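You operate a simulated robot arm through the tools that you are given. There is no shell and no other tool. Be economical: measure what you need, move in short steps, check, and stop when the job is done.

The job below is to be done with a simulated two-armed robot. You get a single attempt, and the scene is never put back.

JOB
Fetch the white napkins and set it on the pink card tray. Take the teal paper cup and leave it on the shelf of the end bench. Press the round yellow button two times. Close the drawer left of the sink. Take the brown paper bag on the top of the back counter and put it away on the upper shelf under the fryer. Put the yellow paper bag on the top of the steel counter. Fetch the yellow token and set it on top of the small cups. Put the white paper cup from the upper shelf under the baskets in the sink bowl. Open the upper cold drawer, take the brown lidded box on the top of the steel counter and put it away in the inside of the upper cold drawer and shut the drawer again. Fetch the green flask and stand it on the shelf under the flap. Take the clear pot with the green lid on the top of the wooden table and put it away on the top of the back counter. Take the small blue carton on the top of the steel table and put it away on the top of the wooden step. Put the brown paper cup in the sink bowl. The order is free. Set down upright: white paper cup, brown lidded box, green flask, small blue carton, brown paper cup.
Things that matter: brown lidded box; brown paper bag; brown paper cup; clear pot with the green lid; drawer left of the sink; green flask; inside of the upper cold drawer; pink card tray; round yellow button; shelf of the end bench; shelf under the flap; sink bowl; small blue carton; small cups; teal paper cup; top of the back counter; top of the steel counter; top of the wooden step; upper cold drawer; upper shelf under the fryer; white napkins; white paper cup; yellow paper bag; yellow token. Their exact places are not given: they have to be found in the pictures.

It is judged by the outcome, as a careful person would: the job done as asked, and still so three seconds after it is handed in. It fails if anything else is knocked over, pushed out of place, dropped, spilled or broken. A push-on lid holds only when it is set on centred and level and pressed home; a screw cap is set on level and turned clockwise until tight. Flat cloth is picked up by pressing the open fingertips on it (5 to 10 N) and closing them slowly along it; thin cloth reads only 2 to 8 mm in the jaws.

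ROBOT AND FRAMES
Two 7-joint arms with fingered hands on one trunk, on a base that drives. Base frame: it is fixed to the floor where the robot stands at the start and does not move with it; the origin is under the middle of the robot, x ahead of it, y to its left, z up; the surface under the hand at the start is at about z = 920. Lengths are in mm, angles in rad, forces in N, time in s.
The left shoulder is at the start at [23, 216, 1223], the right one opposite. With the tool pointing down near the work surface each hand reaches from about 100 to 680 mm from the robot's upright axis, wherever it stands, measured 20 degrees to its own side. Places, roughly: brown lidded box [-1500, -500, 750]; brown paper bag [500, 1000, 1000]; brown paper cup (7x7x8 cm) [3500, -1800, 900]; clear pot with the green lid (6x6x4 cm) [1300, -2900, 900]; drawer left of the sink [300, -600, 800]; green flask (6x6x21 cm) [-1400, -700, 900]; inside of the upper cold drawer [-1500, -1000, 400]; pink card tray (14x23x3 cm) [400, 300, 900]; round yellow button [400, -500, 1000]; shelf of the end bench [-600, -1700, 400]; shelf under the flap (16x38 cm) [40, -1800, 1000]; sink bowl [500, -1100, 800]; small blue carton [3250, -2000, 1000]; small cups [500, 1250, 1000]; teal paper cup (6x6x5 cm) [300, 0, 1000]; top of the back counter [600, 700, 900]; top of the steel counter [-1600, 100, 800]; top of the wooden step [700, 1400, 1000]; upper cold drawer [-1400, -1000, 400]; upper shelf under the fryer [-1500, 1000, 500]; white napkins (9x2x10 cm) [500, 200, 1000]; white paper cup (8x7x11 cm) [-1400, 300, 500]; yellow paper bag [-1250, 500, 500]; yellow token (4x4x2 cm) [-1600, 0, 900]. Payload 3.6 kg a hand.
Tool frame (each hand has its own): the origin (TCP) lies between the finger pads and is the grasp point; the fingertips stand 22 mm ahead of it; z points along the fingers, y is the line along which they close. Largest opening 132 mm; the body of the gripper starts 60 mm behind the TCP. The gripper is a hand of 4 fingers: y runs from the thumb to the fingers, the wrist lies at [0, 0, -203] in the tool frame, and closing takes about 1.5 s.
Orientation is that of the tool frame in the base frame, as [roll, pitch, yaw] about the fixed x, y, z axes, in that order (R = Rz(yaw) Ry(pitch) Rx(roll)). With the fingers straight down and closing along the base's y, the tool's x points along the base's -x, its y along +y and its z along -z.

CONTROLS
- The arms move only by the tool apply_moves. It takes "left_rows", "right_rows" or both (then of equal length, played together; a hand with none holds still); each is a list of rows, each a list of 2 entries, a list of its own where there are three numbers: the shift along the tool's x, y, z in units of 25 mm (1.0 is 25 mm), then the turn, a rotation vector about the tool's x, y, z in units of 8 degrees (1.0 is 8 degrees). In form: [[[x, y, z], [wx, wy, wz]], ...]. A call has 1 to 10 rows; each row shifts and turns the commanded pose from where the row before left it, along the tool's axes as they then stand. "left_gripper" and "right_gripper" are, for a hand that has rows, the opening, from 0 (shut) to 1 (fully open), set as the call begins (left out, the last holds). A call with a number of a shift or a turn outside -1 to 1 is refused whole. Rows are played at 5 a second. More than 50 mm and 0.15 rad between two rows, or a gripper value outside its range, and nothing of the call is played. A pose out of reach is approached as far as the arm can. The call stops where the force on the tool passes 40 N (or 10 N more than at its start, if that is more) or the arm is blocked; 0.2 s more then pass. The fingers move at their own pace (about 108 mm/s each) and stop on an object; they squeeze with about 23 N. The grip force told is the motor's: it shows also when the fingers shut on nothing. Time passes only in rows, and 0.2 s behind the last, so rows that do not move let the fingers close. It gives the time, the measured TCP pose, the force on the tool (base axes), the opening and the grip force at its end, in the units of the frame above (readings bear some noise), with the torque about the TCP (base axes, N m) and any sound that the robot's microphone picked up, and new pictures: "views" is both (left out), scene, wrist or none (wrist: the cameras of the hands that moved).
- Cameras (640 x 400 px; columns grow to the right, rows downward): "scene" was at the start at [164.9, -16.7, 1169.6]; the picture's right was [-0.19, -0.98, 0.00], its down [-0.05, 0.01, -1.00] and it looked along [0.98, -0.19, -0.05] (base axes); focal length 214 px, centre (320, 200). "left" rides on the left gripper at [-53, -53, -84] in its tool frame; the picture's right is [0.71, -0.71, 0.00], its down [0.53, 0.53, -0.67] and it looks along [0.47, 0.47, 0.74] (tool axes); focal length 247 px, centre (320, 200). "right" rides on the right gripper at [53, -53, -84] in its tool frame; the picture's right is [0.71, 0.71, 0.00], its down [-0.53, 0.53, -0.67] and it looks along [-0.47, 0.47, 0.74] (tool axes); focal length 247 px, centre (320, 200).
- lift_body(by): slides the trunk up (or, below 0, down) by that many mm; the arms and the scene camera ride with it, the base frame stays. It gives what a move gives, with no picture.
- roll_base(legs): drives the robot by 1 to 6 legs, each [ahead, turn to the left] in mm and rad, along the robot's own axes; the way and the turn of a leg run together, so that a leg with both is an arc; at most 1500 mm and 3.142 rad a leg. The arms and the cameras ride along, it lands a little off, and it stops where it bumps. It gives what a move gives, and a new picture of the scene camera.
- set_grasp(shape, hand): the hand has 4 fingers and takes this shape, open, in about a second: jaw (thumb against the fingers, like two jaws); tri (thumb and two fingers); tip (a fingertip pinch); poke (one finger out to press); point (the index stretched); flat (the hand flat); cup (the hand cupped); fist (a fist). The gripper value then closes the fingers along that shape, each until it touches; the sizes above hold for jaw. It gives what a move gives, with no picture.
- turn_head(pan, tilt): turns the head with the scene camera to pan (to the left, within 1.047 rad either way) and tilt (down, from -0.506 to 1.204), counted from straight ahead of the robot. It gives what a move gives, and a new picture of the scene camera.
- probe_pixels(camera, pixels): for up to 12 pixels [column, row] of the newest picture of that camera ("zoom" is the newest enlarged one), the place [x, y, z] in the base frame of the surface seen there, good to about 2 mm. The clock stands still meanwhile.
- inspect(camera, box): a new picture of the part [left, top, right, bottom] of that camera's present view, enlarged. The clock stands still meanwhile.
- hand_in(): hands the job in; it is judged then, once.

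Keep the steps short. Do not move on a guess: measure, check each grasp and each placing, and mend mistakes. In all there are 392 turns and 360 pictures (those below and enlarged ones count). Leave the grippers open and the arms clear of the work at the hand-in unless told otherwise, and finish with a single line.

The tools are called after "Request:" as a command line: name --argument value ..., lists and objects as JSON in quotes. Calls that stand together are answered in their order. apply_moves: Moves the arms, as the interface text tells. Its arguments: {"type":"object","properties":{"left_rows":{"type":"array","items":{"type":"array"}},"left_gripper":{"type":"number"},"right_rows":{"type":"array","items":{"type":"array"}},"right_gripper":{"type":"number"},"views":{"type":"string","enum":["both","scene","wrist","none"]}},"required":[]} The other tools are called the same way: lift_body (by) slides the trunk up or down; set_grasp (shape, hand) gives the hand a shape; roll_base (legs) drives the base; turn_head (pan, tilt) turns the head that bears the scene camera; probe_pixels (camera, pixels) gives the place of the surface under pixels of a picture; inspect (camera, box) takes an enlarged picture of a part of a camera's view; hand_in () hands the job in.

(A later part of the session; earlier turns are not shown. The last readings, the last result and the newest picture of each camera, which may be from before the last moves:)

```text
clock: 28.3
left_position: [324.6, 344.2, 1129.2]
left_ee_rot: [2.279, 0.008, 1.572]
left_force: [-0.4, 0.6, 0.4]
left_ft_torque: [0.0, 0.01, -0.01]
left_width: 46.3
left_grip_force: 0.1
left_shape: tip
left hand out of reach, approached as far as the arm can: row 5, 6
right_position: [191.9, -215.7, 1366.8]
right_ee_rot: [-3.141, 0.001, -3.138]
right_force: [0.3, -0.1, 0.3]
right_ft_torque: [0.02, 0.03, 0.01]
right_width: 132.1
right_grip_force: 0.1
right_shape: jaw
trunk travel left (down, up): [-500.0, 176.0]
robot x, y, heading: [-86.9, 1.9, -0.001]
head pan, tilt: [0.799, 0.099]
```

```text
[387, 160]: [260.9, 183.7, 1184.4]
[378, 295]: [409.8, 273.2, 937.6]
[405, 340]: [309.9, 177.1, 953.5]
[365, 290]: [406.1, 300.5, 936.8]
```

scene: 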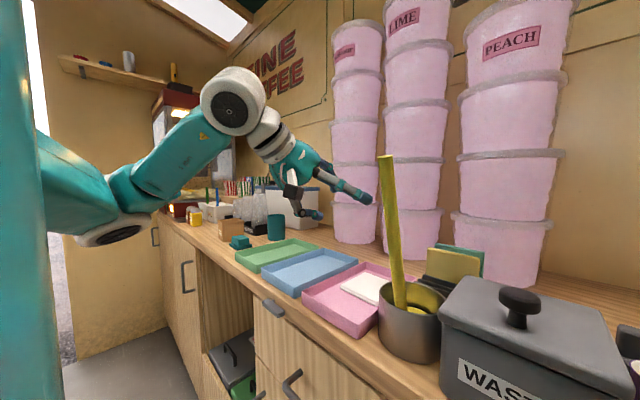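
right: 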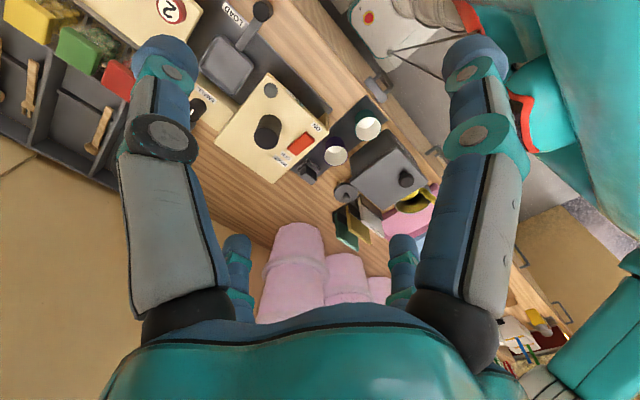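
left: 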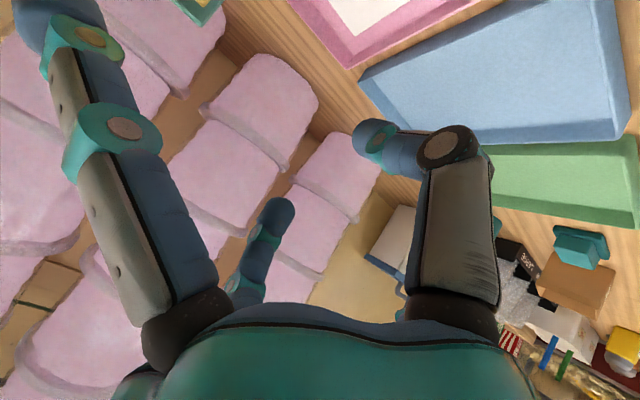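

Request:
apply_moves --left_rows '[[[0, 0, 0], [1, 0, 0]], [[0, 0, 0], [1, 0, 0]], [[0, 0, 0], [1, 0, 0]], [[0, 0, 0], [1, 0, 0]], [[0, 0, 0], [1, 0, 0]], [[0, 0, 0], [1, 0, 0]], [[0, 0, -1], [0.2, 0, 0]], [[0, 0, -1], [0, 0, 0]], [[0, 0, -1], [0, 0, 0]], [[0, 0, -1], [0, 0, 0]]]' --views "none"

Request:
set_grasp --hand "right" --shape "poke"

Request:
turn_head --pan -0.75 --tilt 0.55

Request:
inspect --camera "right" --box '[0, 0, 640, 400]'

```text
clock: 30.5
left_position: [324.6, 344.8, 1229.3]
left_ee_rot: [-3.139, 0.006, 1.571]
left_force: [0.3, 0.5, 0.2]
left_ft_torque: [0.02, -0.02, 0.04]
left_width: 46.0
left_grip_force: 0.0
left_shape: tip
right_position: [190.2, -215.7, 1366.7]
right_ee_rot: [-3.141, -0.001, -3.138]
right_force: [0.2, 0.7, -1.0]
right_ft_torque: [0.04, 0.01, -0.01]
right_width: 131.8
right_grip_force: 0.1
right_shape: jaw
trunk travel left (down, up): [-500.0, 176.0]
robot x, y, heading: [-93.3, 1.4, -0.006]
head pan, tilt: [0.799, 0.099]
```

```text
clock: 31.4
left_position: [323.9, 346.4, 1229.7]
left_ee_rot: [-3.138, 0.007, 1.572]
left_force: [-0.3, 0.5, 0.1]
left_ft_torque: [-0.01, -0.04, 0.01]
left_width: 46.2
left_grip_force: 0.0
left_shape: tip
right_position: [190.5, -215.6, 1366.2]
right_ee_rot: [-3.141, -0.002, -3.137]
right_force: [1.2, 0.1, -0.6]
right_ft_torque: [-0.01, 0.0, -0.02]
right_width: 0.2
right_grip_force: 0.1
right_shape: poke
trunk travel left (down, up): [-500.0, 176.0]
robot x, y, heading: [-88.9, -2.5, -0.001]
head pan, tilt: [0.799, 0.099]
```

```text
clock: 33.0
left_position: [325.2, 346.4, 1228.6]
left_ee_rot: [-3.139, 0.008, 1.573]
left_force: [0.1, -0.5, -0.3]
left_ft_torque: [-0.02, -0.02, 0.0]
left_width: 46.2
left_grip_force: 0.0
left_shape: tip
right_position: [191.1, -216.1, 1367.2]
right_ee_rot: [3.142, -0.001, -3.139]
right_force: [0.1, -0.4, -0.4]
right_ft_torque: [0.02, -0.01, 0.01]
right_width: 0.1
right_grip_force: 0.0
right_shape: poke
trunk travel left (down, up): [-500.0, 176.0]
robot x, y, heading: [-91.7, 1.8, 0.001]
head pan, tilt: [-0.75, 0.55]
```

scene: 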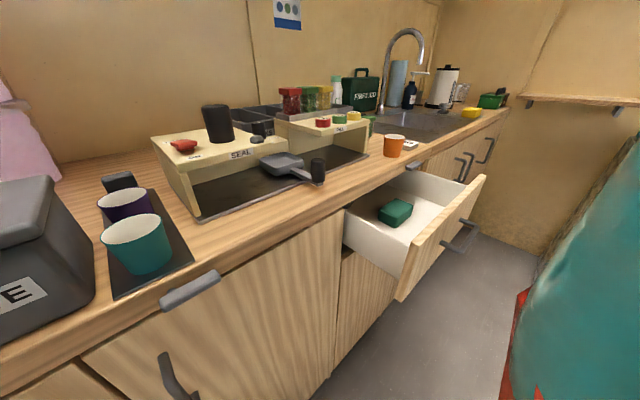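

```text
1.00 times, centred on (320, 200) of right (not enlarged: the box is as wide or as high as the picture)
```

zoom: 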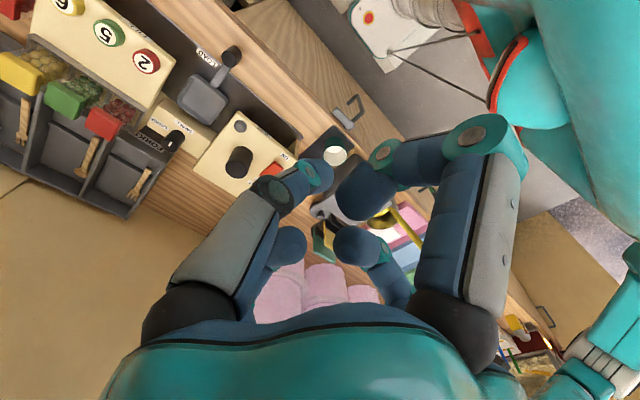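

Request:
inspect --camera "scene" --box '[260, 80, 420, 180]'

Request:
probe_pixels --camera "zoom" --pixels '[[376, 140], [320, 156], [252, 164], [376, 150], [392, 150], [532, 250], [400, 170], [60, 60], [150, 215], [180, 280], [400, 220], [330, 60]]'

Request:
probe_pixels --camera "scene" --pixels '[[450, 200], [482, 180], [400, 295], [358, 212], [300, 165], [140, 230], [115, 240], [165, 240], [135, 210], [395, 145], [345, 265], [460, 240]]'

```text
4.00 times, centred on (340, 130) of scene
```

zoom: 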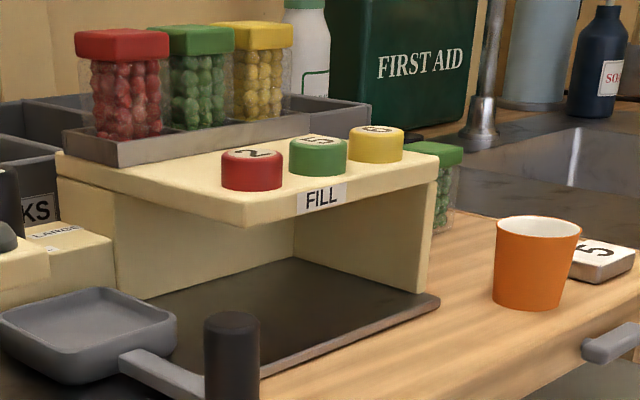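

```text
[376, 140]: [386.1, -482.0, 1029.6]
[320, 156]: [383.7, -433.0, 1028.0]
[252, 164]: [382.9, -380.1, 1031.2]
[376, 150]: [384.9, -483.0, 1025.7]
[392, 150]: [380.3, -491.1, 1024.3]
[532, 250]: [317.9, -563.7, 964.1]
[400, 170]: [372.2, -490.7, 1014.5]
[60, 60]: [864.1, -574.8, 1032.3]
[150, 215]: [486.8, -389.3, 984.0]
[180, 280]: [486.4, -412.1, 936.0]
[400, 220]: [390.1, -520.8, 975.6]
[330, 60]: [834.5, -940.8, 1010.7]
```

```text
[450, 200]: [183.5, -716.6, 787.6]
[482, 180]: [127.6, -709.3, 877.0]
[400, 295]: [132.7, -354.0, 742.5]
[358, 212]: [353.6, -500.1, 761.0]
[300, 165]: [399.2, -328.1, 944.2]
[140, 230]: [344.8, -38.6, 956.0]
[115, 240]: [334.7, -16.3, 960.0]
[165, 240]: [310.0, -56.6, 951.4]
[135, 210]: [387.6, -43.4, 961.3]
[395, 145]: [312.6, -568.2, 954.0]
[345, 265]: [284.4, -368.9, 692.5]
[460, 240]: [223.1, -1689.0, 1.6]
```

Request:
apply_moves --right_rows '[[[-0.8, -1, 0.6], [0, 0, 0]], [[-0.8, -1, 0.6], [0, 0, 0]], [[-0.8, -1, 0.6], [0, 0, 0]], [[-0.8, -1, 0.6], [0, 0, 0]], [[-0.8, -1, 0.8], [0, 0, 0]], [[-0.8, -1, 0.8], [0, 0, 0]], [[-0.8, -1, 1], [0, 0, 0]], [[-0.8, -1, 1], [0, 0, 0]], [[-0.8, -1, 1], [0, 0, 0]], [[-0.8, -1, 1], [0, 0, 0]]]' --views "none"

Request:
apply_moves --right_rows '[[[-0.2, -0.64, 1], [0, 0, 0]], [[0, 0, 1], [0, 0, 0]]]'

```text
clock: 35.2
left_position: [324.4, 344.8, 1228.4]
left_ee_rot: [-3.138, 0.008, 1.571]
left_force: [1.0, 0.4, 0.7]
left_ft_torque: [-0.01, 0.04, -0.03]
left_width: 46.4
left_grip_force: 0.1
left_shape: tip
right_position: [393.8, -465.0, 1164.1]
right_ee_rot: [3.141, -0.002, -3.138]
right_force: [0.1, -0.2, 0.0]
right_ft_torque: [-0.04, 0.01, -0.01]
right_width: 0.3
right_grip_force: 0.0
right_shape: poke
trunk travel left (down, up): [-500.0, 176.0]
robot x, y, heading: [-86.9, 2.5, 0.0]
head pan, tilt: [-0.75, 0.55]
```

```text
clock: 35.8
left_position: [323.8, 345.0, 1228.1]
left_ee_rot: [-3.141, 0.007, 1.572]
left_force: [-0.1, -0.4, -0.6]
left_ft_torque: [-0.01, 0.01, -0.02]
left_width: 46.3
left_grip_force: 0.1
left_shape: tip
right_position: [397.4, -481.7, 1115.7]
right_ee_rot: [3.14, -0.001, -3.138]
right_force: [0.1, 0.5, -0.3]
right_ft_torque: [0.02, 0.02, 0.0]
right_width: 0.0
right_grip_force: 0.1
right_shape: poke
trunk travel left (down, up): [-500.0, 176.0]
robot x, y, heading: [-92.6, 0.4, -0.001]
head pan, tilt: [-0.75, 0.55]
```

scene: 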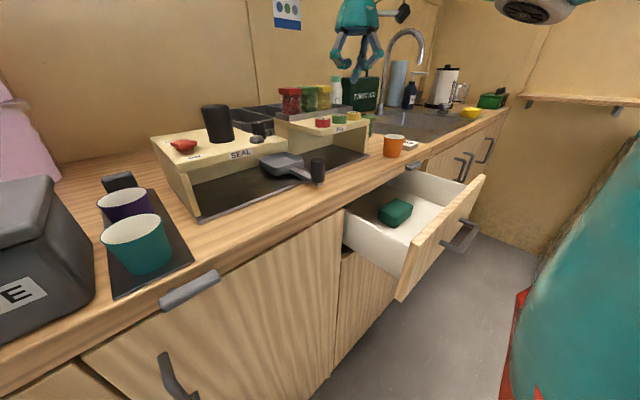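
right: 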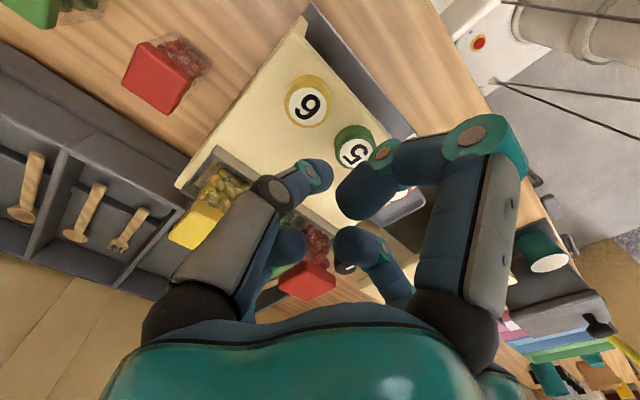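

Request:
inspect --camera "scene" --box '[300, 0, 440, 90]'

Request:
probe_pixels --camera "right" --pixels '[[307, 102], [320, 175], [352, 195], [350, 245], [290, 245], [318, 128], [345, 40]]'

Request:
probe_pixels --camera "zoom" --pixels '[[170, 280], [240, 295], [300, 370], [370, 230]]'

```text
4.44 times, centred on (370, 45) of scene
```

zoom: 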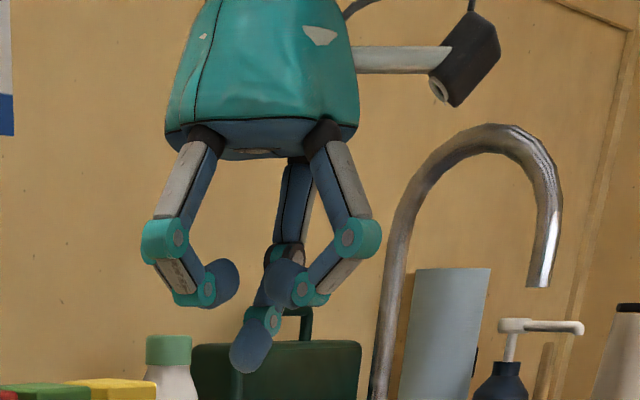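

```text
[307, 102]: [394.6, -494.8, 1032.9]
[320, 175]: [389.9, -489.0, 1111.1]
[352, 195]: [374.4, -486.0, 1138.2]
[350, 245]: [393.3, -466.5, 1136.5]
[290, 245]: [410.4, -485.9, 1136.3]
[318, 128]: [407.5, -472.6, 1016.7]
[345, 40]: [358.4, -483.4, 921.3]
```

```text
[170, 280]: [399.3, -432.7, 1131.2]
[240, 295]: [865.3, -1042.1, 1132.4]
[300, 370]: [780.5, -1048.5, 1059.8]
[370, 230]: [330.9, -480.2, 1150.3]
```

Request:
apply_moves --right_rows '[[[0.1, -0.53, 0.6], [0, 0, 0]], [[0, 0, 0.7], [0, 0, 0]], [[0, 0, 0.7], [0, 0, 0]]]' --views "wrist"

Request:
inspect --camera "scene" --box '[300, 40, 420, 140]'

```text
clock: 36.6
left_position: [325.2, 346.2, 1228.4]
left_ee_rot: [-3.14, 0.005, 1.574]
left_force: [-0.1, -1.2, -0.2]
left_ft_torque: [0.01, -0.03, 0.01]
left_width: 46.2
left_grip_force: 0.1
left_shape: tip
right_position: [395.5, -494.8, 1066.8]
right_ee_rot: [3.141, -0.003, -3.137]
right_force: [1.1, -0.1, -0.2]
right_ft_torque: [0.01, 0.02, 0.0]
right_width: 0.0
right_grip_force: 0.1
right_shape: poke
trunk travel left (down, up): [-500.0, 176.0]
robot x, y, heading: [-95.4, 1.8, 0.004]
head pan, tilt: [-0.75, 0.55]
```

right: 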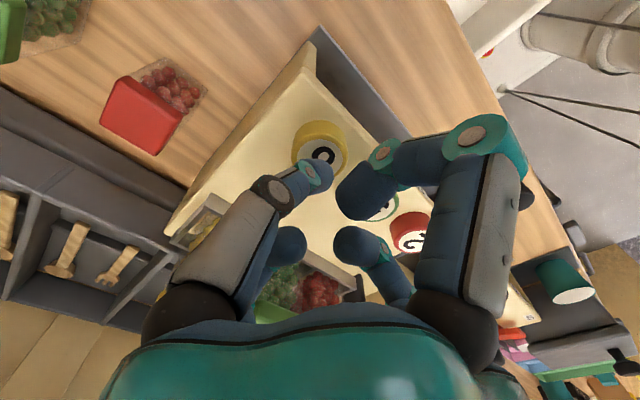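

```text
4.00 times, centred on (360, 90) of scene
```

zoom: 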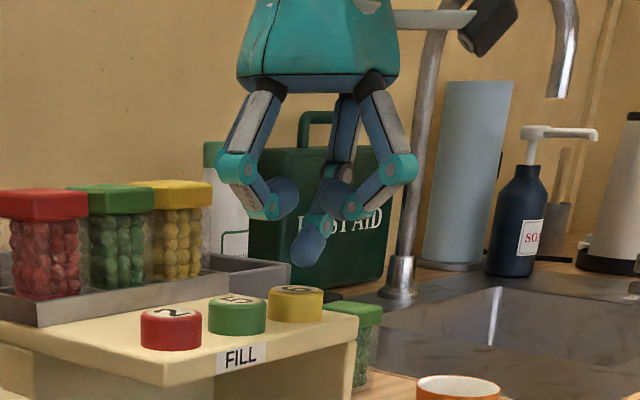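

Request:
apply_moves --right_rows '[[[0, 0.1, 0.25], [0, 0, 0]], [[0, 0, 0.12], [0, 0, 0]], [[0, 0, 0.12], [0, 0, 0]], [[0, 0, 0.12], [0, 0, 0]]]' --views "none"

```text
clock: 37.6
left_position: [324.1, 346.0, 1229.3]
left_ee_rot: [-3.14, 0.008, 1.572]
left_force: [-0.2, 0.4, 0.2]
left_ft_torque: [-0.01, 0.0, 0.01]
left_width: 46.0
left_grip_force: 0.1
left_shape: tip
right_position: [393.5, -491.9, 1053.1]
right_ee_rot: [3.141, 0.001, -3.138]
right_force: [0.1, 0.1, 1.2]
right_ft_torque: [0.01, -0.01, 0.02]
right_width: 0.2
right_grip_force: 0.1
right_shape: poke
trunk travel left (down, up): [-500.0, 176.0]
robot x, y, heading: [-93.3, 3.6, -0.002]
head pan, tilt: [-0.75, 0.55]
```

Request:
apply_moves --right_rows '[[[0, 0, 0.08], [0, 0, 0]], [[0, 0, 0.08], [0, 0, 0]]]' --views "none"

Request:
apply_moves --right_rows '[[[0, 0, 0.08], [0, 0, 0]], [[0, 0, 0.08], [0, 0, 0]]]' --views "none"

```text
clock: 38.2
left_position: [324.4, 345.2, 1228.4]
left_ee_rot: [-3.14, 0.007, 1.573]
left_force: [0.4, 0.0, -0.1]
left_ft_torque: [0.01, 0.01, 0.04]
left_width: 46.0
left_grip_force: 0.1
left_shape: tip
right_position: [393.8, -492.5, 1049.3]
right_ee_rot: [-3.141, -0.001, -3.138]
right_force: [0.2, -0.2, 3.1]
right_ft_torque: [-0.01, -0.03, 0.02]
right_width: 0.0
right_grip_force: 0.1
right_shape: poke
trunk travel left (down, up): [-500.0, 176.0]
robot x, y, heading: [-93.5, 3.0, -0.001]
head pan, tilt: [-0.75, 0.55]
```

```text
clock: 38.8
left_position: [323.5, 346.3, 1229.3]
left_ee_rot: [3.141, 0.008, 1.573]
left_force: [-0.1, -0.2, -0.8]
left_ft_torque: [0.0, -0.02, -0.01]
left_width: 46.1
left_grip_force: 0.0
left_shape: tip
right_position: [394.2, -491.3, 1045.4]
right_ee_rot: [-3.14, 0.003, -3.14]
right_force: [-2.2, -2.6, 12.0]
right_ft_torque: [-0.04, 0.01, 0.01]
right_width: 0.0
right_grip_force: 0.1
right_shape: poke
trunk travel left (down, up): [-500.0, 176.0]
robot x, y, heading: [-91.8, -0.5, 0.0]
head pan, tilt: [-0.75, 0.55]
heard: click
```

First click heard. Release and press again.

Request:
apply_moves --right_rows '[[[0, 0, -0.4], [0, 0, 0]], [[0, 0, -0.4], [0, 0, 0]], [[0, 0, 0], [0, 0, 0]]]' --views "none"

Request:
apply_moves --right_rows '[[[0, 0, 0.32], [0, 0, 0]], [[0, 0, 0.16], [0, 0, 0]], [[0, 0, 0.12], [0, 0, 0]], [[0, 0, 0.1], [0, 0, 0]], [[0, 0, 0.1], [0, 0, 0]]]' --views "none"

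```text
clock: 39.6
left_position: [325.0, 345.9, 1229.7]
left_ee_rot: [-3.141, 0.007, 1.573]
left_force: [-0.1, -0.4, -0.5]
left_ft_torque: [0.01, -0.02, -0.02]
left_width: 46.4
left_grip_force: 0.0
left_shape: tip
right_position: [393.3, -492.8, 1063.1]
right_ee_rot: [-3.141, -0.001, -3.139]
right_force: [-0.5, 0.4, 0.6]
right_ft_torque: [0.0, 0.04, 0.0]
right_width: 0.0
right_grip_force: 0.0
right_shape: poke
trunk travel left (down, up): [-500.0, 176.0]
robot x, y, heading: [-90.3, 3.3, 0.002]
head pan, tilt: [-0.75, 0.55]
```

```text
clock: 40.8
left_position: [323.4, 347.3, 1228.7]
left_ee_rot: [-3.142, 0.006, 1.572]
left_force: [0.2, 0.2, 0.4]
left_ft_torque: [0.0, 0.0, -0.03]
left_width: 46.3
left_grip_force: 0.2
left_shape: tip
right_position: [393.4, -491.4, 1047.3]
right_ee_rot: [-3.139, 0.003, -3.141]
right_force: [0.0, -2.6, 12.2]
right_ft_torque: [-0.05, 0.01, 0.03]
right_width: 0.2
right_grip_force: 0.2
right_shape: poke
trunk travel left (down, up): [-500.0, 176.0]
robot x, y, heading: [-93.6, 2.7, -0.001]
head pan, tilt: [-0.75, 0.55]
heard: click
```

Two clicks heard. Raise the hand, pull back and turn it to point forward for pushing the drawer.

Request:
apply_moves --right_rows '[[[0, 0, -1], [0, 0, 0]], [[0, 0, -1], [0, 0, 0]], [[0, 0, -1], [0, 0, 0]], [[0, 0, -1], [0, 0, 0]], [[1, -0.2, -1], [0, 0, 0]], [[1, -0.2, -1], [0, 0, 0]], [[1, -0.2, 0], [0, 0, 0]], [[1, -0.2, 0], [0, 0, 0]], [[1, -0.2, 0], [0, 0, 0]], [[1, -0.2, 0], [0, 0, 0]]]' --views "none"

Request:
apply_moves --right_rows '[[[1, -0.2, 0], [0, 0, 0]], [[1, -0.2, 0], [0, 0, 0]], [[1, -0.2, 0], [0, 0, 0]], [[1, -0.2, 0], [0, 0, 0]], [[1, 0, 0], [0, 0, 0]], [[1, 0, 0], [0, 0, 0]], [[0, 0, 0], [0, -1, 0]], [[0, 0, 0], [0, -1, 0]], [[0, 0, 0], [0, -1, 0]], [[0, 0, 0], [0, -1, 0]]]' --views "none"

Request:
apply_moves --right_rows '[[[0, 0, 0], [0, -1, 0]], [[0, 0, 0], [0, -1, 0]], [[0, 0, 0], [0, -1, 0]], [[0, 0, 0], [0, -1, 0]], [[0, 0, 0], [0, -1, 0]], [[0, 0, 0], [0, -1, 0]], [[0, 0, 0], [0, -1, 0]], [[0, 0, 0], [0, -0.25, 0]]]' --views "none"

Request:
set_grasp --hand "right" --shape "fist"

Request:
turn_head --pan -0.9 --tilt 0.9

```text
clock: 43.0
left_position: [324.7, 346.3, 1228.4]
left_ee_rot: [-3.141, 0.005, 1.572]
left_force: [-0.2, 0.0, 0.1]
left_ft_torque: [0.0, -0.04, 0.0]
left_width: 46.2
left_grip_force: 0.1
left_shape: tip
right_position: [243.9, -518.5, 1194.1]
right_ee_rot: [-3.139, 0.0, -3.137]
right_force: [0.0, -0.3, 0.9]
right_ft_torque: [-0.01, -0.03, 0.0]
right_width: 0.0
right_grip_force: 0.0
right_shape: poke
trunk travel left (down, up): [-500.0, 176.0]
robot x, y, heading: [-91.1, -3.6, 0.003]
head pan, tilt: [-0.75, 0.55]
```

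```text
clock: 45.2
left_position: [323.3, 345.2, 1229.3]
left_ee_rot: [3.14, 0.007, 1.572]
left_force: [0.4, 0.1, 0.3]
left_ft_torque: [-0.02, -0.02, -0.01]
left_width: 45.9
left_grip_force: 0.1
left_shape: tip
right_position: [163.8, -508.7, 1212.4]
right_ee_rot: [-3.141, 0.56, -3.141]
right_force: [0.1, -0.7, 0.9]
right_ft_torque: [0.02, -0.06, 0.0]
right_width: 0.0
right_grip_force: 0.1
right_shape: poke
right hand out of reach, approached as far as the arm can: row 8, 9, 10
trunk travel left (down, up): [-500.0, 176.0]
robot x, y, heading: [-91.2, 6.4, 0.001]
head pan, tilt: [-0.75, 0.55]
```

```text
clock: 47.0
left_position: [324.4, 346.8, 1228.0]
left_ee_rot: [3.141, 0.006, 1.574]
left_force: [0.6, 0.6, 0.1]
left_ft_torque: [-0.01, 0.02, 0.01]
left_width: 46.1
left_grip_force: 0.2
left_shape: tip
right_position: [264.6, -480.0, 1294.0]
right_ee_rot: [3.107, 1.459, 3.093]
right_force: [-0.4, -0.5, -0.6]
right_ft_torque: [0.0, -0.02, -0.01]
right_width: 0.0
right_grip_force: 0.0
right_shape: poke
right hand out of reach, approached as far as the arm can: row 1, 2, 3, 4, 5, 6, 7, 8
trunk travel left (down, up): [-500.0, 176.0]
robot x, y, heading: [-91.6, 3.6, -0.0]
head pan, tilt: [-0.75, 0.55]
```

```text
clock: 47.9
left_position: [323.9, 346.3, 1228.4]
left_ee_rot: [-3.14, 0.005, 1.573]
left_force: [0.2, -1.1, 0.5]
left_ft_torque: [-0.01, 0.01, 0.0]
left_width: 46.4
left_grip_force: 0.1
left_shape: tip
right_position: [264.1, -480.9, 1293.2]
right_ee_rot: [3.106, 1.461, 3.092]
right_force: [0.1, -0.4, 0.2]
right_ft_torque: [-0.01, 0.01, 0.0]
right_width: 0.0
right_grip_force: 0.0
right_shape: fist
trunk travel left (down, up): [-500.0, 176.0]
robot x, y, heading: [-88.9, 4.8, 0.002]
head pan, tilt: [-0.75, 0.55]
```

```text
clock: 48.7
left_position: [323.6, 346.3, 1229.2]
left_ee_rot: [-3.139, 0.004, 1.572]
left_force: [-0.1, -0.3, -0.5]
left_ft_torque: [0.0, 0.0, 0.0]
left_width: 46.1
left_grip_force: 0.0
left_shape: tip
right_position: [264.1, -481.0, 1292.5]
right_ee_rot: [3.109, 1.46, 3.093]
right_force: [0.2, -0.2, 0.2]
right_ft_torque: [0.01, -0.02, 0.01]
right_width: 0.0
right_grip_force: 0.1
right_shape: fist
trunk travel left (down, up): [-500.0, 176.0]
robot x, y, heading: [-91.1, -2.2, 0.0]
head pan, tilt: [-0.901, 0.901]
```

scene: 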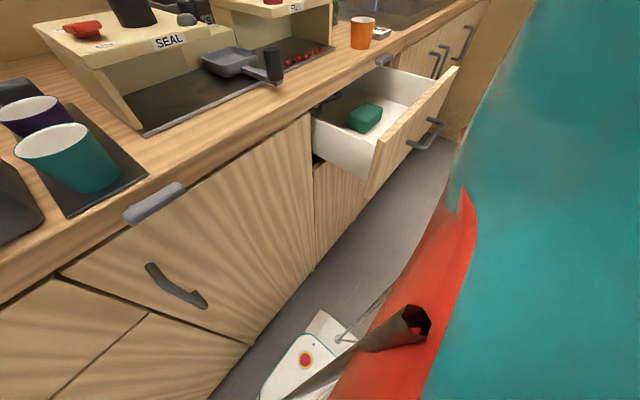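

Pull the base back, then lower the trunk so the fist is at drawer height.

Request:
roll_base --legs '[[-350, 0]]'

Request:
lift_body --by -455

Request:
turn_head --pan -0.5 --tilt 0.1

```text
clock: 50.1
left_position: [214.9, 343.1, 1225.2]
left_ee_rot: [-3.129, 0.009, 1.568]
left_force: [0.1, 0.3, -0.5]
left_ft_torque: [0.01, 0.04, 0.0]
left_width: 46.6
left_grip_force: 0.0
left_shape: tip
right_position: [153.1, -478.8, 1291.9]
right_ee_rot: [3.126, 1.454, 3.116]
right_force: [1.6, 0.5, 0.3]
right_ft_torque: [0.01, 0.01, -0.01]
right_width: 0.3
right_grip_force: 0.2
right_shape: fist
trunk travel left (down, up): [-500.0, 176.0]
robot x, y, heading: [-210.4, 1.6, 0.004]
head pan, tilt: [-0.901, 0.901]
stopped in leg 1: the robot was blocked; the commanded pose is now the measured one
```

scene: 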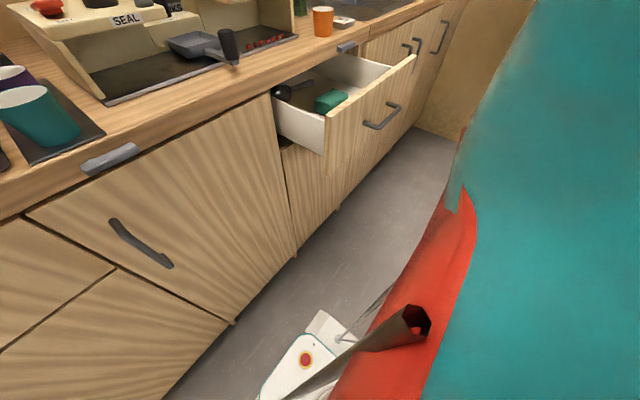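

```text
refused: -455 is not a number from -400 to 400
```

```text
clock: 51.2
left_position: [207.6, 343.2, 1228.1]
left_ee_rot: [-3.135, 0.008, 1.571]
left_force: [0.1, -0.1, 0.4]
left_ft_torque: [-0.01, -0.02, -0.01]
left_width: 46.1
left_grip_force: 0.1
left_shape: tip
right_position: [146.5, -480.7, 1293.1]
right_ee_rot: [3.124, 1.459, 3.117]
right_force: [0.0, 0.0, 0.6]
right_ft_torque: [0.02, 0.05, -0.04]
right_width: 0.0
right_grip_force: 0.0
right_shape: fist
trunk travel left (down, up): [-500.0, 176.0]
robot x, y, heading: [-211.7, 3.3, -0.001]
head pan, tilt: [-0.499, 0.099]
```

scene: 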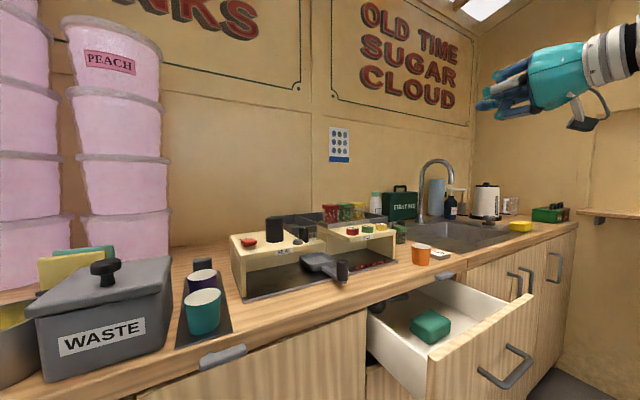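

Request:
apply_moves --right_rows '[[[0.5, 0, 0], [0, 1, 0]], [[0.5, 0, 0], [0, 1, 0]], [[0.5, 0, 0], [0, 1, 0]], [[0.5, 0, 0], [0, 1, 0]], [[0.5, 0, 0], [0, 1, 0]], [[0.5, 0, 0], [0, 0.6, 0]]]' --views "none"

```text
clock: 52.6
left_position: [209.1, 343.3, 1225.4]
left_ee_rot: [-3.134, 0.007, 1.569]
left_force: [0.5, -0.6, 0.3]
left_ft_torque: [0.01, 0.01, -0.01]
left_width: 46.3
left_grip_force: 0.0
left_shape: tip
right_position: [116.4, -480.1, 1227.7]
right_ee_rot: [-3.14, 0.673, 3.131]
right_force: [0.1, -0.8, -0.6]
right_ft_torque: [0.0, 0.04, -0.02]
right_width: 0.0
right_grip_force: 0.1
right_shape: fist
trunk travel left (down, up): [-500.0, 176.0]
robot x, y, heading: [-212.2, 1.8, -0.005]
head pan, tilt: [-0.499, 0.099]
```

Request:
apply_moves --right_rows '[[[0.98, -0.25, 0.67], [0, 0, 0]], [[0.98, -0.25, 0.67], [0, 0, 0]], [[0.98, -0.25, 0.67], [0, 0, 0]], [[0.98, -0.25, 0.67], [0, 0, 0]], [[0.98, -0.25, 0.67], [0, 0, 0]], [[0.98, -0.25, 0.67], [0, 0, 0]], [[0.98, -0.25, 0.67], [0, 0, 0]], [[0.98, -0.25, 0.67], [0, 0, 0]]]'

```text
clock: 54.4
left_position: [208.6, 342.8, 1225.5]
left_ee_rot: [-3.133, 0.008, 1.568]
left_force: [-0.3, -0.1, -0.4]
left_ft_torque: [-0.03, -0.01, -0.02]
left_width: 46.2
left_grip_force: 0.0
left_shape: tip
right_position: [45.2, -528.6, 999.0]
right_ee_rot: [3.138, 0.676, 3.127]
right_force: [0.4, 0.4, -0.3]
right_ft_torque: [0.0, 0.02, 0.01]
right_width: 0.1
right_grip_force: 0.0
right_shape: fist
trunk travel left (down, up): [-500.0, 176.0]
robot x, y, heading: [-213.5, -2.3, -0.001]
head pan, tilt: [-0.499, 0.099]
```

scene: 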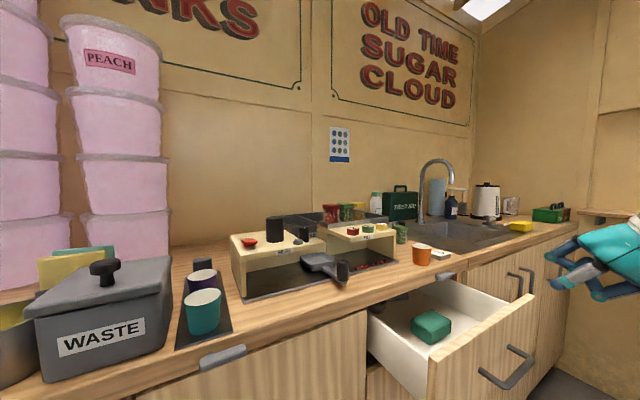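
right: 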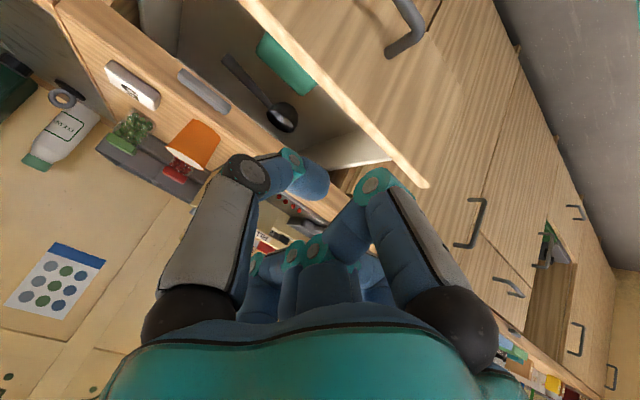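

Request:
probe_pixels --camera "right" --pixels '[[340, 75], [405, 45], [415, 10], [360, 60], [420, 150], [425, 180], [300, 20], [205, 90], [270, 140]]'

Request:
probe_pixels --camera "scene" --pixels '[[510, 370], [530, 300], [430, 360], [445, 385], [447, 275], [520, 350]]'

```text
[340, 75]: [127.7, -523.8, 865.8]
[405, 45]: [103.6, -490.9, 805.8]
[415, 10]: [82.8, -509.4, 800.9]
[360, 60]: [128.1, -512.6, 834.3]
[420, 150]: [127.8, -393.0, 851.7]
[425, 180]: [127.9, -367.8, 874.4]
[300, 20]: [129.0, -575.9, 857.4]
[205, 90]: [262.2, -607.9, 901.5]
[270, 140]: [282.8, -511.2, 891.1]
```

```text
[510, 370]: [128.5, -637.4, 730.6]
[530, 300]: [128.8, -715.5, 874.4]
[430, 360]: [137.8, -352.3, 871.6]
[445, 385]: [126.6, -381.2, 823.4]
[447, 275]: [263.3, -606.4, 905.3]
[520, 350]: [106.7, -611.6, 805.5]
```

Request:
apply_moves --right_rows '[[[0.75, 0.78, 0.94], [0, 0, 0]], [[0.75, 0.78, 0.94], [0, 0, 0]], [[0.75, 0.78, 0.94], [0, 0, 0]], [[0.75, 0.78, 0.94], [0, 0, 0]], [[0.75, 0.78, 0.94], [0, 0, 0]], [[-0.78, 0, 0.62], [0, 0, 0]], [[-0.78, 0, 0.62], [0, 0, 0]]]'

```text
clock: 56.0
left_position: [208.8, 343.5, 1228.0]
left_ee_rot: [-3.134, 0.008, 1.569]
left_force: [0.0, 0.8, 1.1]
left_ft_torque: [-0.02, 0.0, -0.03]
left_width: 46.3
left_grip_force: 0.0
left_shape: tip
right_position: [97.5, -428.6, 850.6]
right_ee_rot: [3.141, 0.675, 3.129]
right_force: [0.0, 0.3, 0.0]
right_ft_torque: [0.01, -0.01, 0.01]
right_width: 0.0
right_grip_force: 0.1
right_shape: fist
trunk travel left (down, up): [-500.0, 176.0]
robot x, y, heading: [-211.9, 1.3, -0.006]
head pan, tilt: [-0.499, 0.099]
```

scene: 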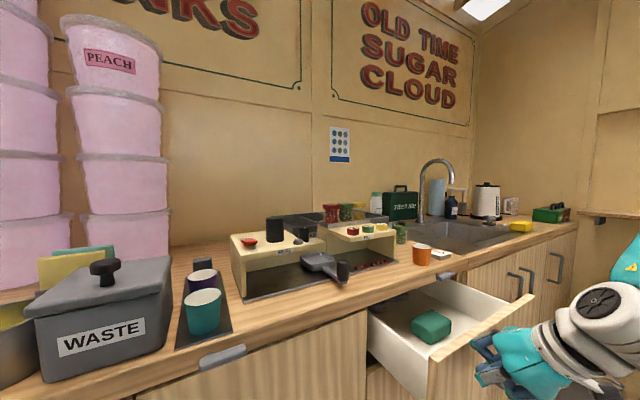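
right: 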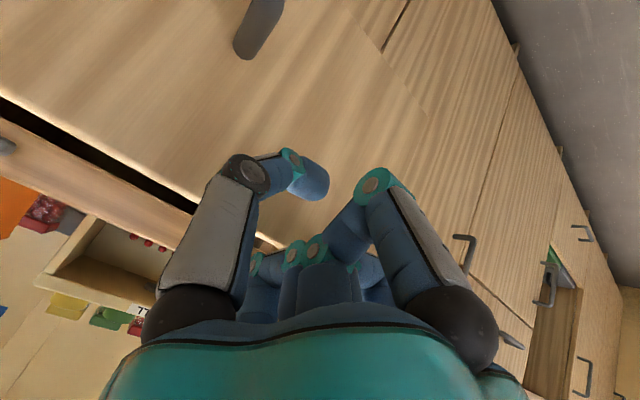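

Lined up in front of the drawer panel, clear of the handle and brackets. Push forward.

Request:
apply_moves --right_rows '[[[-0.78, 0, 0.62], [0, 0, 0]], [[-0.78, 0, 0.62], [0, 0, 0]], [[-0.78, 0, 0.62], [0, 0, 0]], [[-0.78, 0, 0.62], [0, 0, 0]], [[-0.78, 0, 0.62], [0, 0, 0]]]'

```text
clock: 57.2
left_position: [208.6, 343.1, 1227.8]
left_ee_rot: [-3.132, 0.006, 1.569]
left_force: [1.1, -0.6, -0.2]
left_ft_torque: [0.0, 0.01, 0.01]
left_width: 46.2
left_grip_force: 0.1
left_shape: tip
right_position: [224.0, -430.6, 851.7]
right_ee_rot: [3.141, 0.678, 3.129]
right_force: [0.4, 0.6, 0.7]
right_ft_torque: [0.0, 0.0, 0.03]
right_width: 0.0
right_grip_force: 0.2
right_shape: fist
trunk travel left (down, up): [-500.0, 176.0]
robot x, y, heading: [-210.6, 3.0, -0.002]
head pan, tilt: [-0.499, 0.099]
```

scene: 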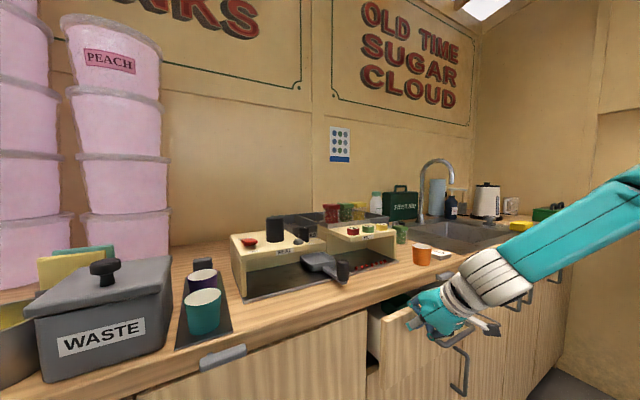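
right: 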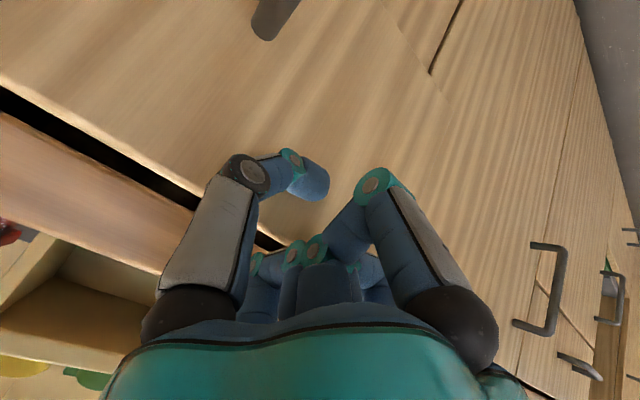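

It slides. Push on until it stops.

Request:
apply_moves --right_rows '[[[-0.78, 0, 0.62], [0, 0, 0]], [[-0.78, 0, 0.62], [0, 0, 0]], [[-0.4, 0, 0.32], [0, 0, 0]], [[-0.4, 0, 0.32], [0, 0, 0]], [[-0.4, 0, 0.32], [0, 0, 0]]]'

```text
clock: 57.9
left_position: [208.2, 343.3, 1227.9]
left_ee_rot: [-3.134, 0.008, 1.569]
left_force: [0.8, 0.2, -0.3]
left_ft_torque: [0.01, 0.02, 0.02]
left_width: 46.4
left_grip_force: 0.0
left_shape: tip
right_position: [262.7, -430.5, 844.8]
right_ee_rot: [3.138, 0.657, 3.126]
right_force: [-13.7, -0.4, 4.8]
right_ft_torque: [0.0, -0.67, -0.06]
right_width: 0.0
right_grip_force: 0.1
right_shape: fist
trunk travel left (down, up): [-500.0, 176.0]
robot x, y, heading: [-216.5, 2.1, 0.001]
head pan, tilt: [-0.499, 0.099]
stopped in row 3 (right hand): the force on the tool passed its limit at 52 N (the readings are from after the stop); the commanded pose is now the measured one
```

scene: 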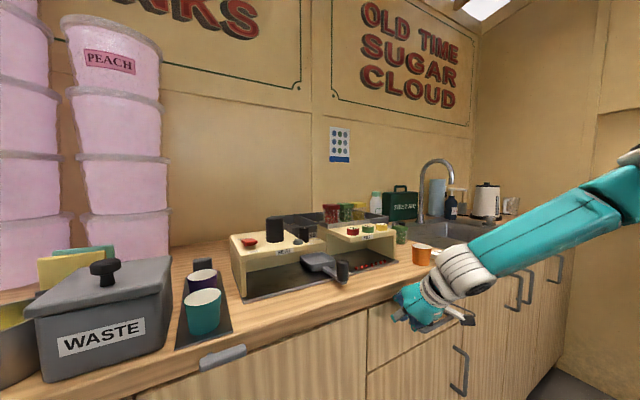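
right: 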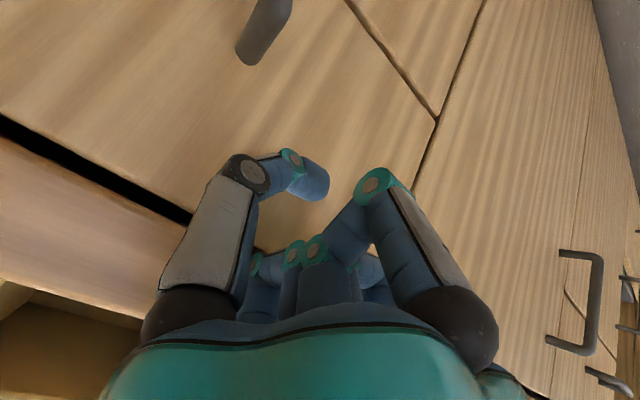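

Request:
probe_pixels --camera "right" --pixels '[[380, 110], [430, 45], [200, 80], [470, 120], [500, 60], [450, 20]]'

Request:
apply_moves --right_rows '[[[0.78, 0, -0.62], [0, 0, 0]], [[0.78, 0, -0.62], [0, 0, 0]], [[0.78, 0, -0.62], [0, 0, 0]], [[-0.62, 0, -0.78], [0, 0, 0]], [[-0.62, 0, -0.78], [0, 0, 0]], [[-0.62, 0, -0.78], [0, 0, 0]], [[-0.62, 0, -0.78], [0, 0, 0]], [[-0.62, 0, -0.78], [0, 0, 0]], [[-0.62, 0, -0.78], [0, 0, 0]]]' --views "none"

```text
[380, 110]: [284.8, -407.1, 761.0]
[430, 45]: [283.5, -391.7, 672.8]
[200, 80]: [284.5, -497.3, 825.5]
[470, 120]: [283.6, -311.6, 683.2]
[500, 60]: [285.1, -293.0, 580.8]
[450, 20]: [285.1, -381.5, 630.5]
```

```text
clock: 59.9
left_position: [209.1, 344.8, 1227.5]
left_ee_rot: [-3.134, 0.008, 1.57]
left_force: [-0.1, -0.6, 0.1]
left_ft_torque: [-0.01, -0.01, 0.02]
left_width: 46.2
left_grip_force: 0.0
left_shape: tip
right_position: [187.9, -430.6, 996.5]
right_ee_rot: [3.137, 0.661, 3.129]
right_force: [-0.3, -0.1, -0.1]
right_ft_torque: [-0.01, 0.04, 0.01]
right_width: 0.0
right_grip_force: 0.0
right_shape: fist
trunk travel left (down, up): [-500.0, 176.0]
robot x, y, heading: [-210.6, -0.3, -0.003]
head pan, tilt: [-0.499, 0.099]
```

Drawer face is flush (x 284.8 vs 284). I tuck both hands high before turning the base to survey the room.

Request:
apply_moves --left_rows '[[[0, -0.5, -1], [0, 0, 0]], [[0, -0.5, -1], [0, 0, 0]], [[0, -0.5, -1], [0, 0, 0]], [[0, -0.5, -1], [0, 0, 0]], [[0, -0.5, 0], [0, 0, 0]], [[0, -0.5, 0], [0, 0, 0]], [[0, 0, 0], [0, 0, 0]], [[0, 0, 0], [0, 0, 0]]]' --right_rows '[[[-0.62, 0, -0.78], [0, 0.7, 0]], [[-0.62, 0, -0.78], [0, 0.7, 0]], [[-0.62, 0, -0.78], [0, 0.7, 0]], [[-0.5, 0.5, -0.8], [0, 0.7, 0]], [[0, 0.5, -1], [0, 0.7, 0]], [[0, 0.5, -1], [0, 0.7, 0]], [[0, 0.5, -1], [0, 0.5, 0]], [[0, 0, -1], [0, 0, 0]]]' --views "none"

Request:
roll_base --legs '[[0, -1.57]]'

```text
clock: 61.6
left_position: [134.8, 344.3, 1326.4]
left_ee_rot: [-3.132, 0.01, 1.569]
left_force: [0.4, -0.1, -0.3]
left_ft_torque: [-0.02, -0.01, 0.0]
left_width: 46.3
left_grip_force: 0.0
left_shape: tip
right_position: [187.3, -382.7, 1194.8]
right_ee_rot: [3.138, 0.005, 3.132]
right_force: [-0.8, 1.0, -0.7]
right_ft_torque: [-0.03, -0.01, 0.01]
right_width: 0.0
right_grip_force: 0.2
right_shape: fist
trunk travel left (down, up): [-500.0, 176.0]
robot x, y, heading: [-212.3, -2.2, -0.007]
head pan, tilt: [-0.499, 0.099]
```

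```text
clock: 64.6
left_position: [265.4, -114.3, 1327.8]
left_ee_rot: [-3.132, 0.006, 0.551]
left_force: [0.3, -0.5, 0.1]
left_ft_torque: [0.01, 0.02, 0.0]
left_width: 46.4
left_grip_force: 0.1
left_shape: tip
right_position: [-325.7, -543.5, 1193.2]
right_ee_rot: [3.137, 0.005, 2.112]
right_force: [-0.4, -0.5, -0.4]
right_ft_torque: [0.01, 0.02, -0.01]
right_width: 0.0
right_grip_force: 0.1
right_shape: fist
trunk travel left (down, up): [-500.0, 176.0]
robot x, y, heading: [-175.7, 25.6, -1.048]
head pan, tilt: [-0.499, 0.099]
stopped in leg 1: the robot was blocked; the commanded pose is now the measured one
```

scene: 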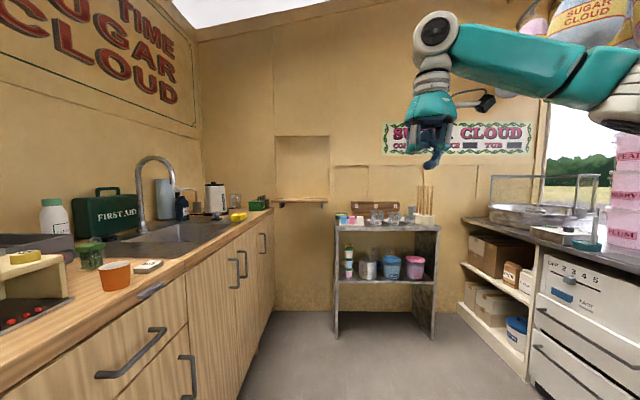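

Request:
probe_pixels --camera "scene" --pixels '[[345, 278], [430, 280], [385, 285], [338, 226], [438, 228], [350, 268], [412, 268], [365, 270], [390, 275], [300, 204], [500, 320], [440, 300]]'

Request:
inspect --camera "scene" --box '[260, 170, 480, 350]'

Request:
turn_head --pan -1.04 --tilt 0.5

```text
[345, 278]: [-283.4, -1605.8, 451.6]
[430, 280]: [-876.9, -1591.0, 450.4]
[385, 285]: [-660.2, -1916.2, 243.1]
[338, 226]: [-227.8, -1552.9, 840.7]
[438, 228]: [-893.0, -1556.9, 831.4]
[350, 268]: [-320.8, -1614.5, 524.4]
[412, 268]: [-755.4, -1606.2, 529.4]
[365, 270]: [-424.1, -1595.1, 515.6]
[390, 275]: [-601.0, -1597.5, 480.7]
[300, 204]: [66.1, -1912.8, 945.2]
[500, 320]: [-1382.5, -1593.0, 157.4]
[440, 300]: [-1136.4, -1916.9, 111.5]
```

```text
2.22 times, centred on (370, 260) of scene
```

zoom: 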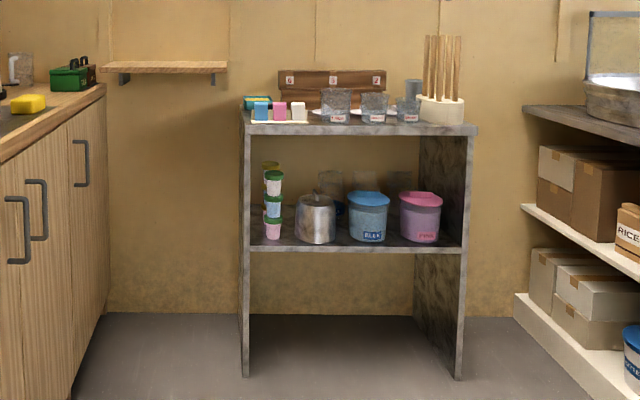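

```text
clock: 65.5
left_position: [265.4, -112.9, 1327.3]
left_ee_rot: [-3.133, 0.007, 0.553]
left_force: [0.0, -0.6, 0.0]
left_ft_torque: [-0.01, 0.01, -0.01]
left_width: 46.0
left_grip_force: 0.0
left_shape: tip
right_position: [-324.9, -541.9, 1195.3]
right_ee_rot: [3.141, 0.004, 2.112]
right_force: [0.2, -0.2, 0.3]
right_ft_torque: [0.02, 0.01, -0.01]
right_width: 0.0
right_grip_force: 0.0
right_shape: fist
trunk travel left (down, up): [-500.0, 176.0]
robot x, y, heading: [-180.2, 24.6, -1.048]
head pan, tilt: [-1.04, 0.499]
```

scene: 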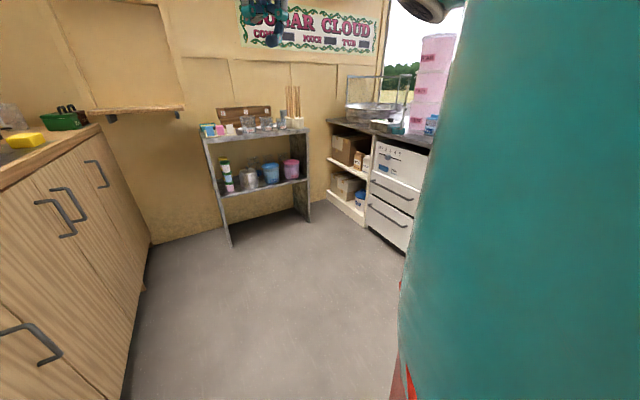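

The end bench shelf is visible (z ≈ 450, front row occupied). I go back to the teal cup first.

Request:
roll_base --legs '[[0, 1.048]]'

Request:
set_grasp --hand "right" --shape "jaw"

Request:
turn_head --pan -0.1 --tilt 0.65

```text
clock: 68.5
left_position: [185.9, 321.3, 1328.5]
left_ee_rot: [-3.133, 0.012, 1.545]
left_force: [-0.3, 0.5, 0.3]
left_ft_torque: [-0.05, -0.03, 0.01]
left_width: 46.4
left_grip_force: 0.1
left_shape: tip
right_position: [221.8, -408.5, 1194.8]
right_ee_rot: [3.141, 0.005, 3.102]
right_force: [1.7, 0.9, -0.3]
right_ft_torque: [-0.05, -0.02, -0.03]
right_width: 0.0
right_grip_force: 0.1
right_shape: fist
trunk travel left (down, up): [-500.0, 176.0]
robot x, y, heading: [-172.6, -16.6, -0.042]
head pan, tilt: [-1.04, 0.499]
stopped in leg 1: the robot was blocked; the commanded pose is now the measured one
```

scene: 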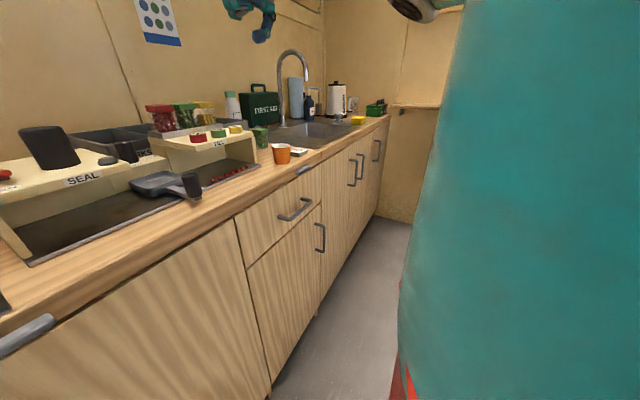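

```text
clock: 69.3
left_position: [185.1, 319.1, 1329.3]
left_ee_rot: [-3.132, 0.008, 1.544]
left_force: [-0.2, -0.2, 0.0]
left_ft_torque: [-0.02, 0.01, 0.0]
left_width: 46.1
left_grip_force: 0.1
left_shape: tip
right_position: [220.1, -410.6, 1196.1]
right_ee_rot: [3.14, 0.004, 3.103]
right_force: [-0.3, 0.3, -0.7]
right_ft_torque: [-0.02, 0.02, 0.01]
right_width: 131.9
right_grip_force: 0.0
right_shape: jaw
trunk travel left (down, up): [-500.0, 176.0]
robot x, y, heading: [-174.6, -16.1, -0.039]
head pan, tilt: [-1.04, 0.499]
```

```text
clock: 70.6
left_position: [186.3, 317.7, 1327.6]
left_ee_rot: [-3.134, 0.009, 1.546]
left_force: [-0.8, -0.3, 0.3]
left_ft_torque: [-0.03, -0.01, -0.05]
left_width: 46.2
left_grip_force: 0.2
left_shape: tip
right_position: [222.3, -410.7, 1195.9]
right_ee_rot: [3.14, 0.005, 3.102]
right_force: [-0.2, 0.2, -0.1]
right_ft_torque: [0.03, -0.03, 0.01]
right_width: 131.9
right_grip_force: 0.1
right_shape: jaw
trunk travel left (down, up): [-500.0, 176.0]
robot x, y, heading: [-175.0, -17.5, -0.042]
head pan, tilt: [-0.099, 0.649]
```

scene: 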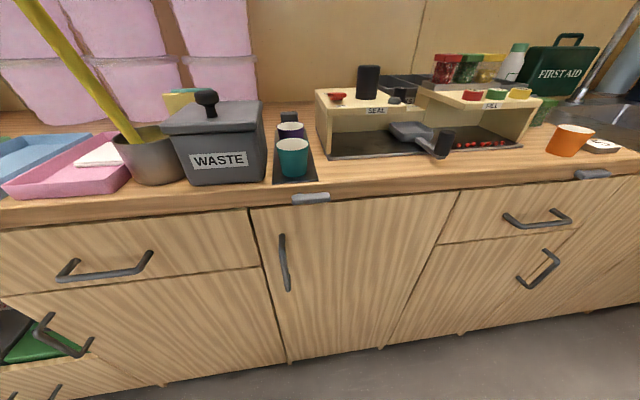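

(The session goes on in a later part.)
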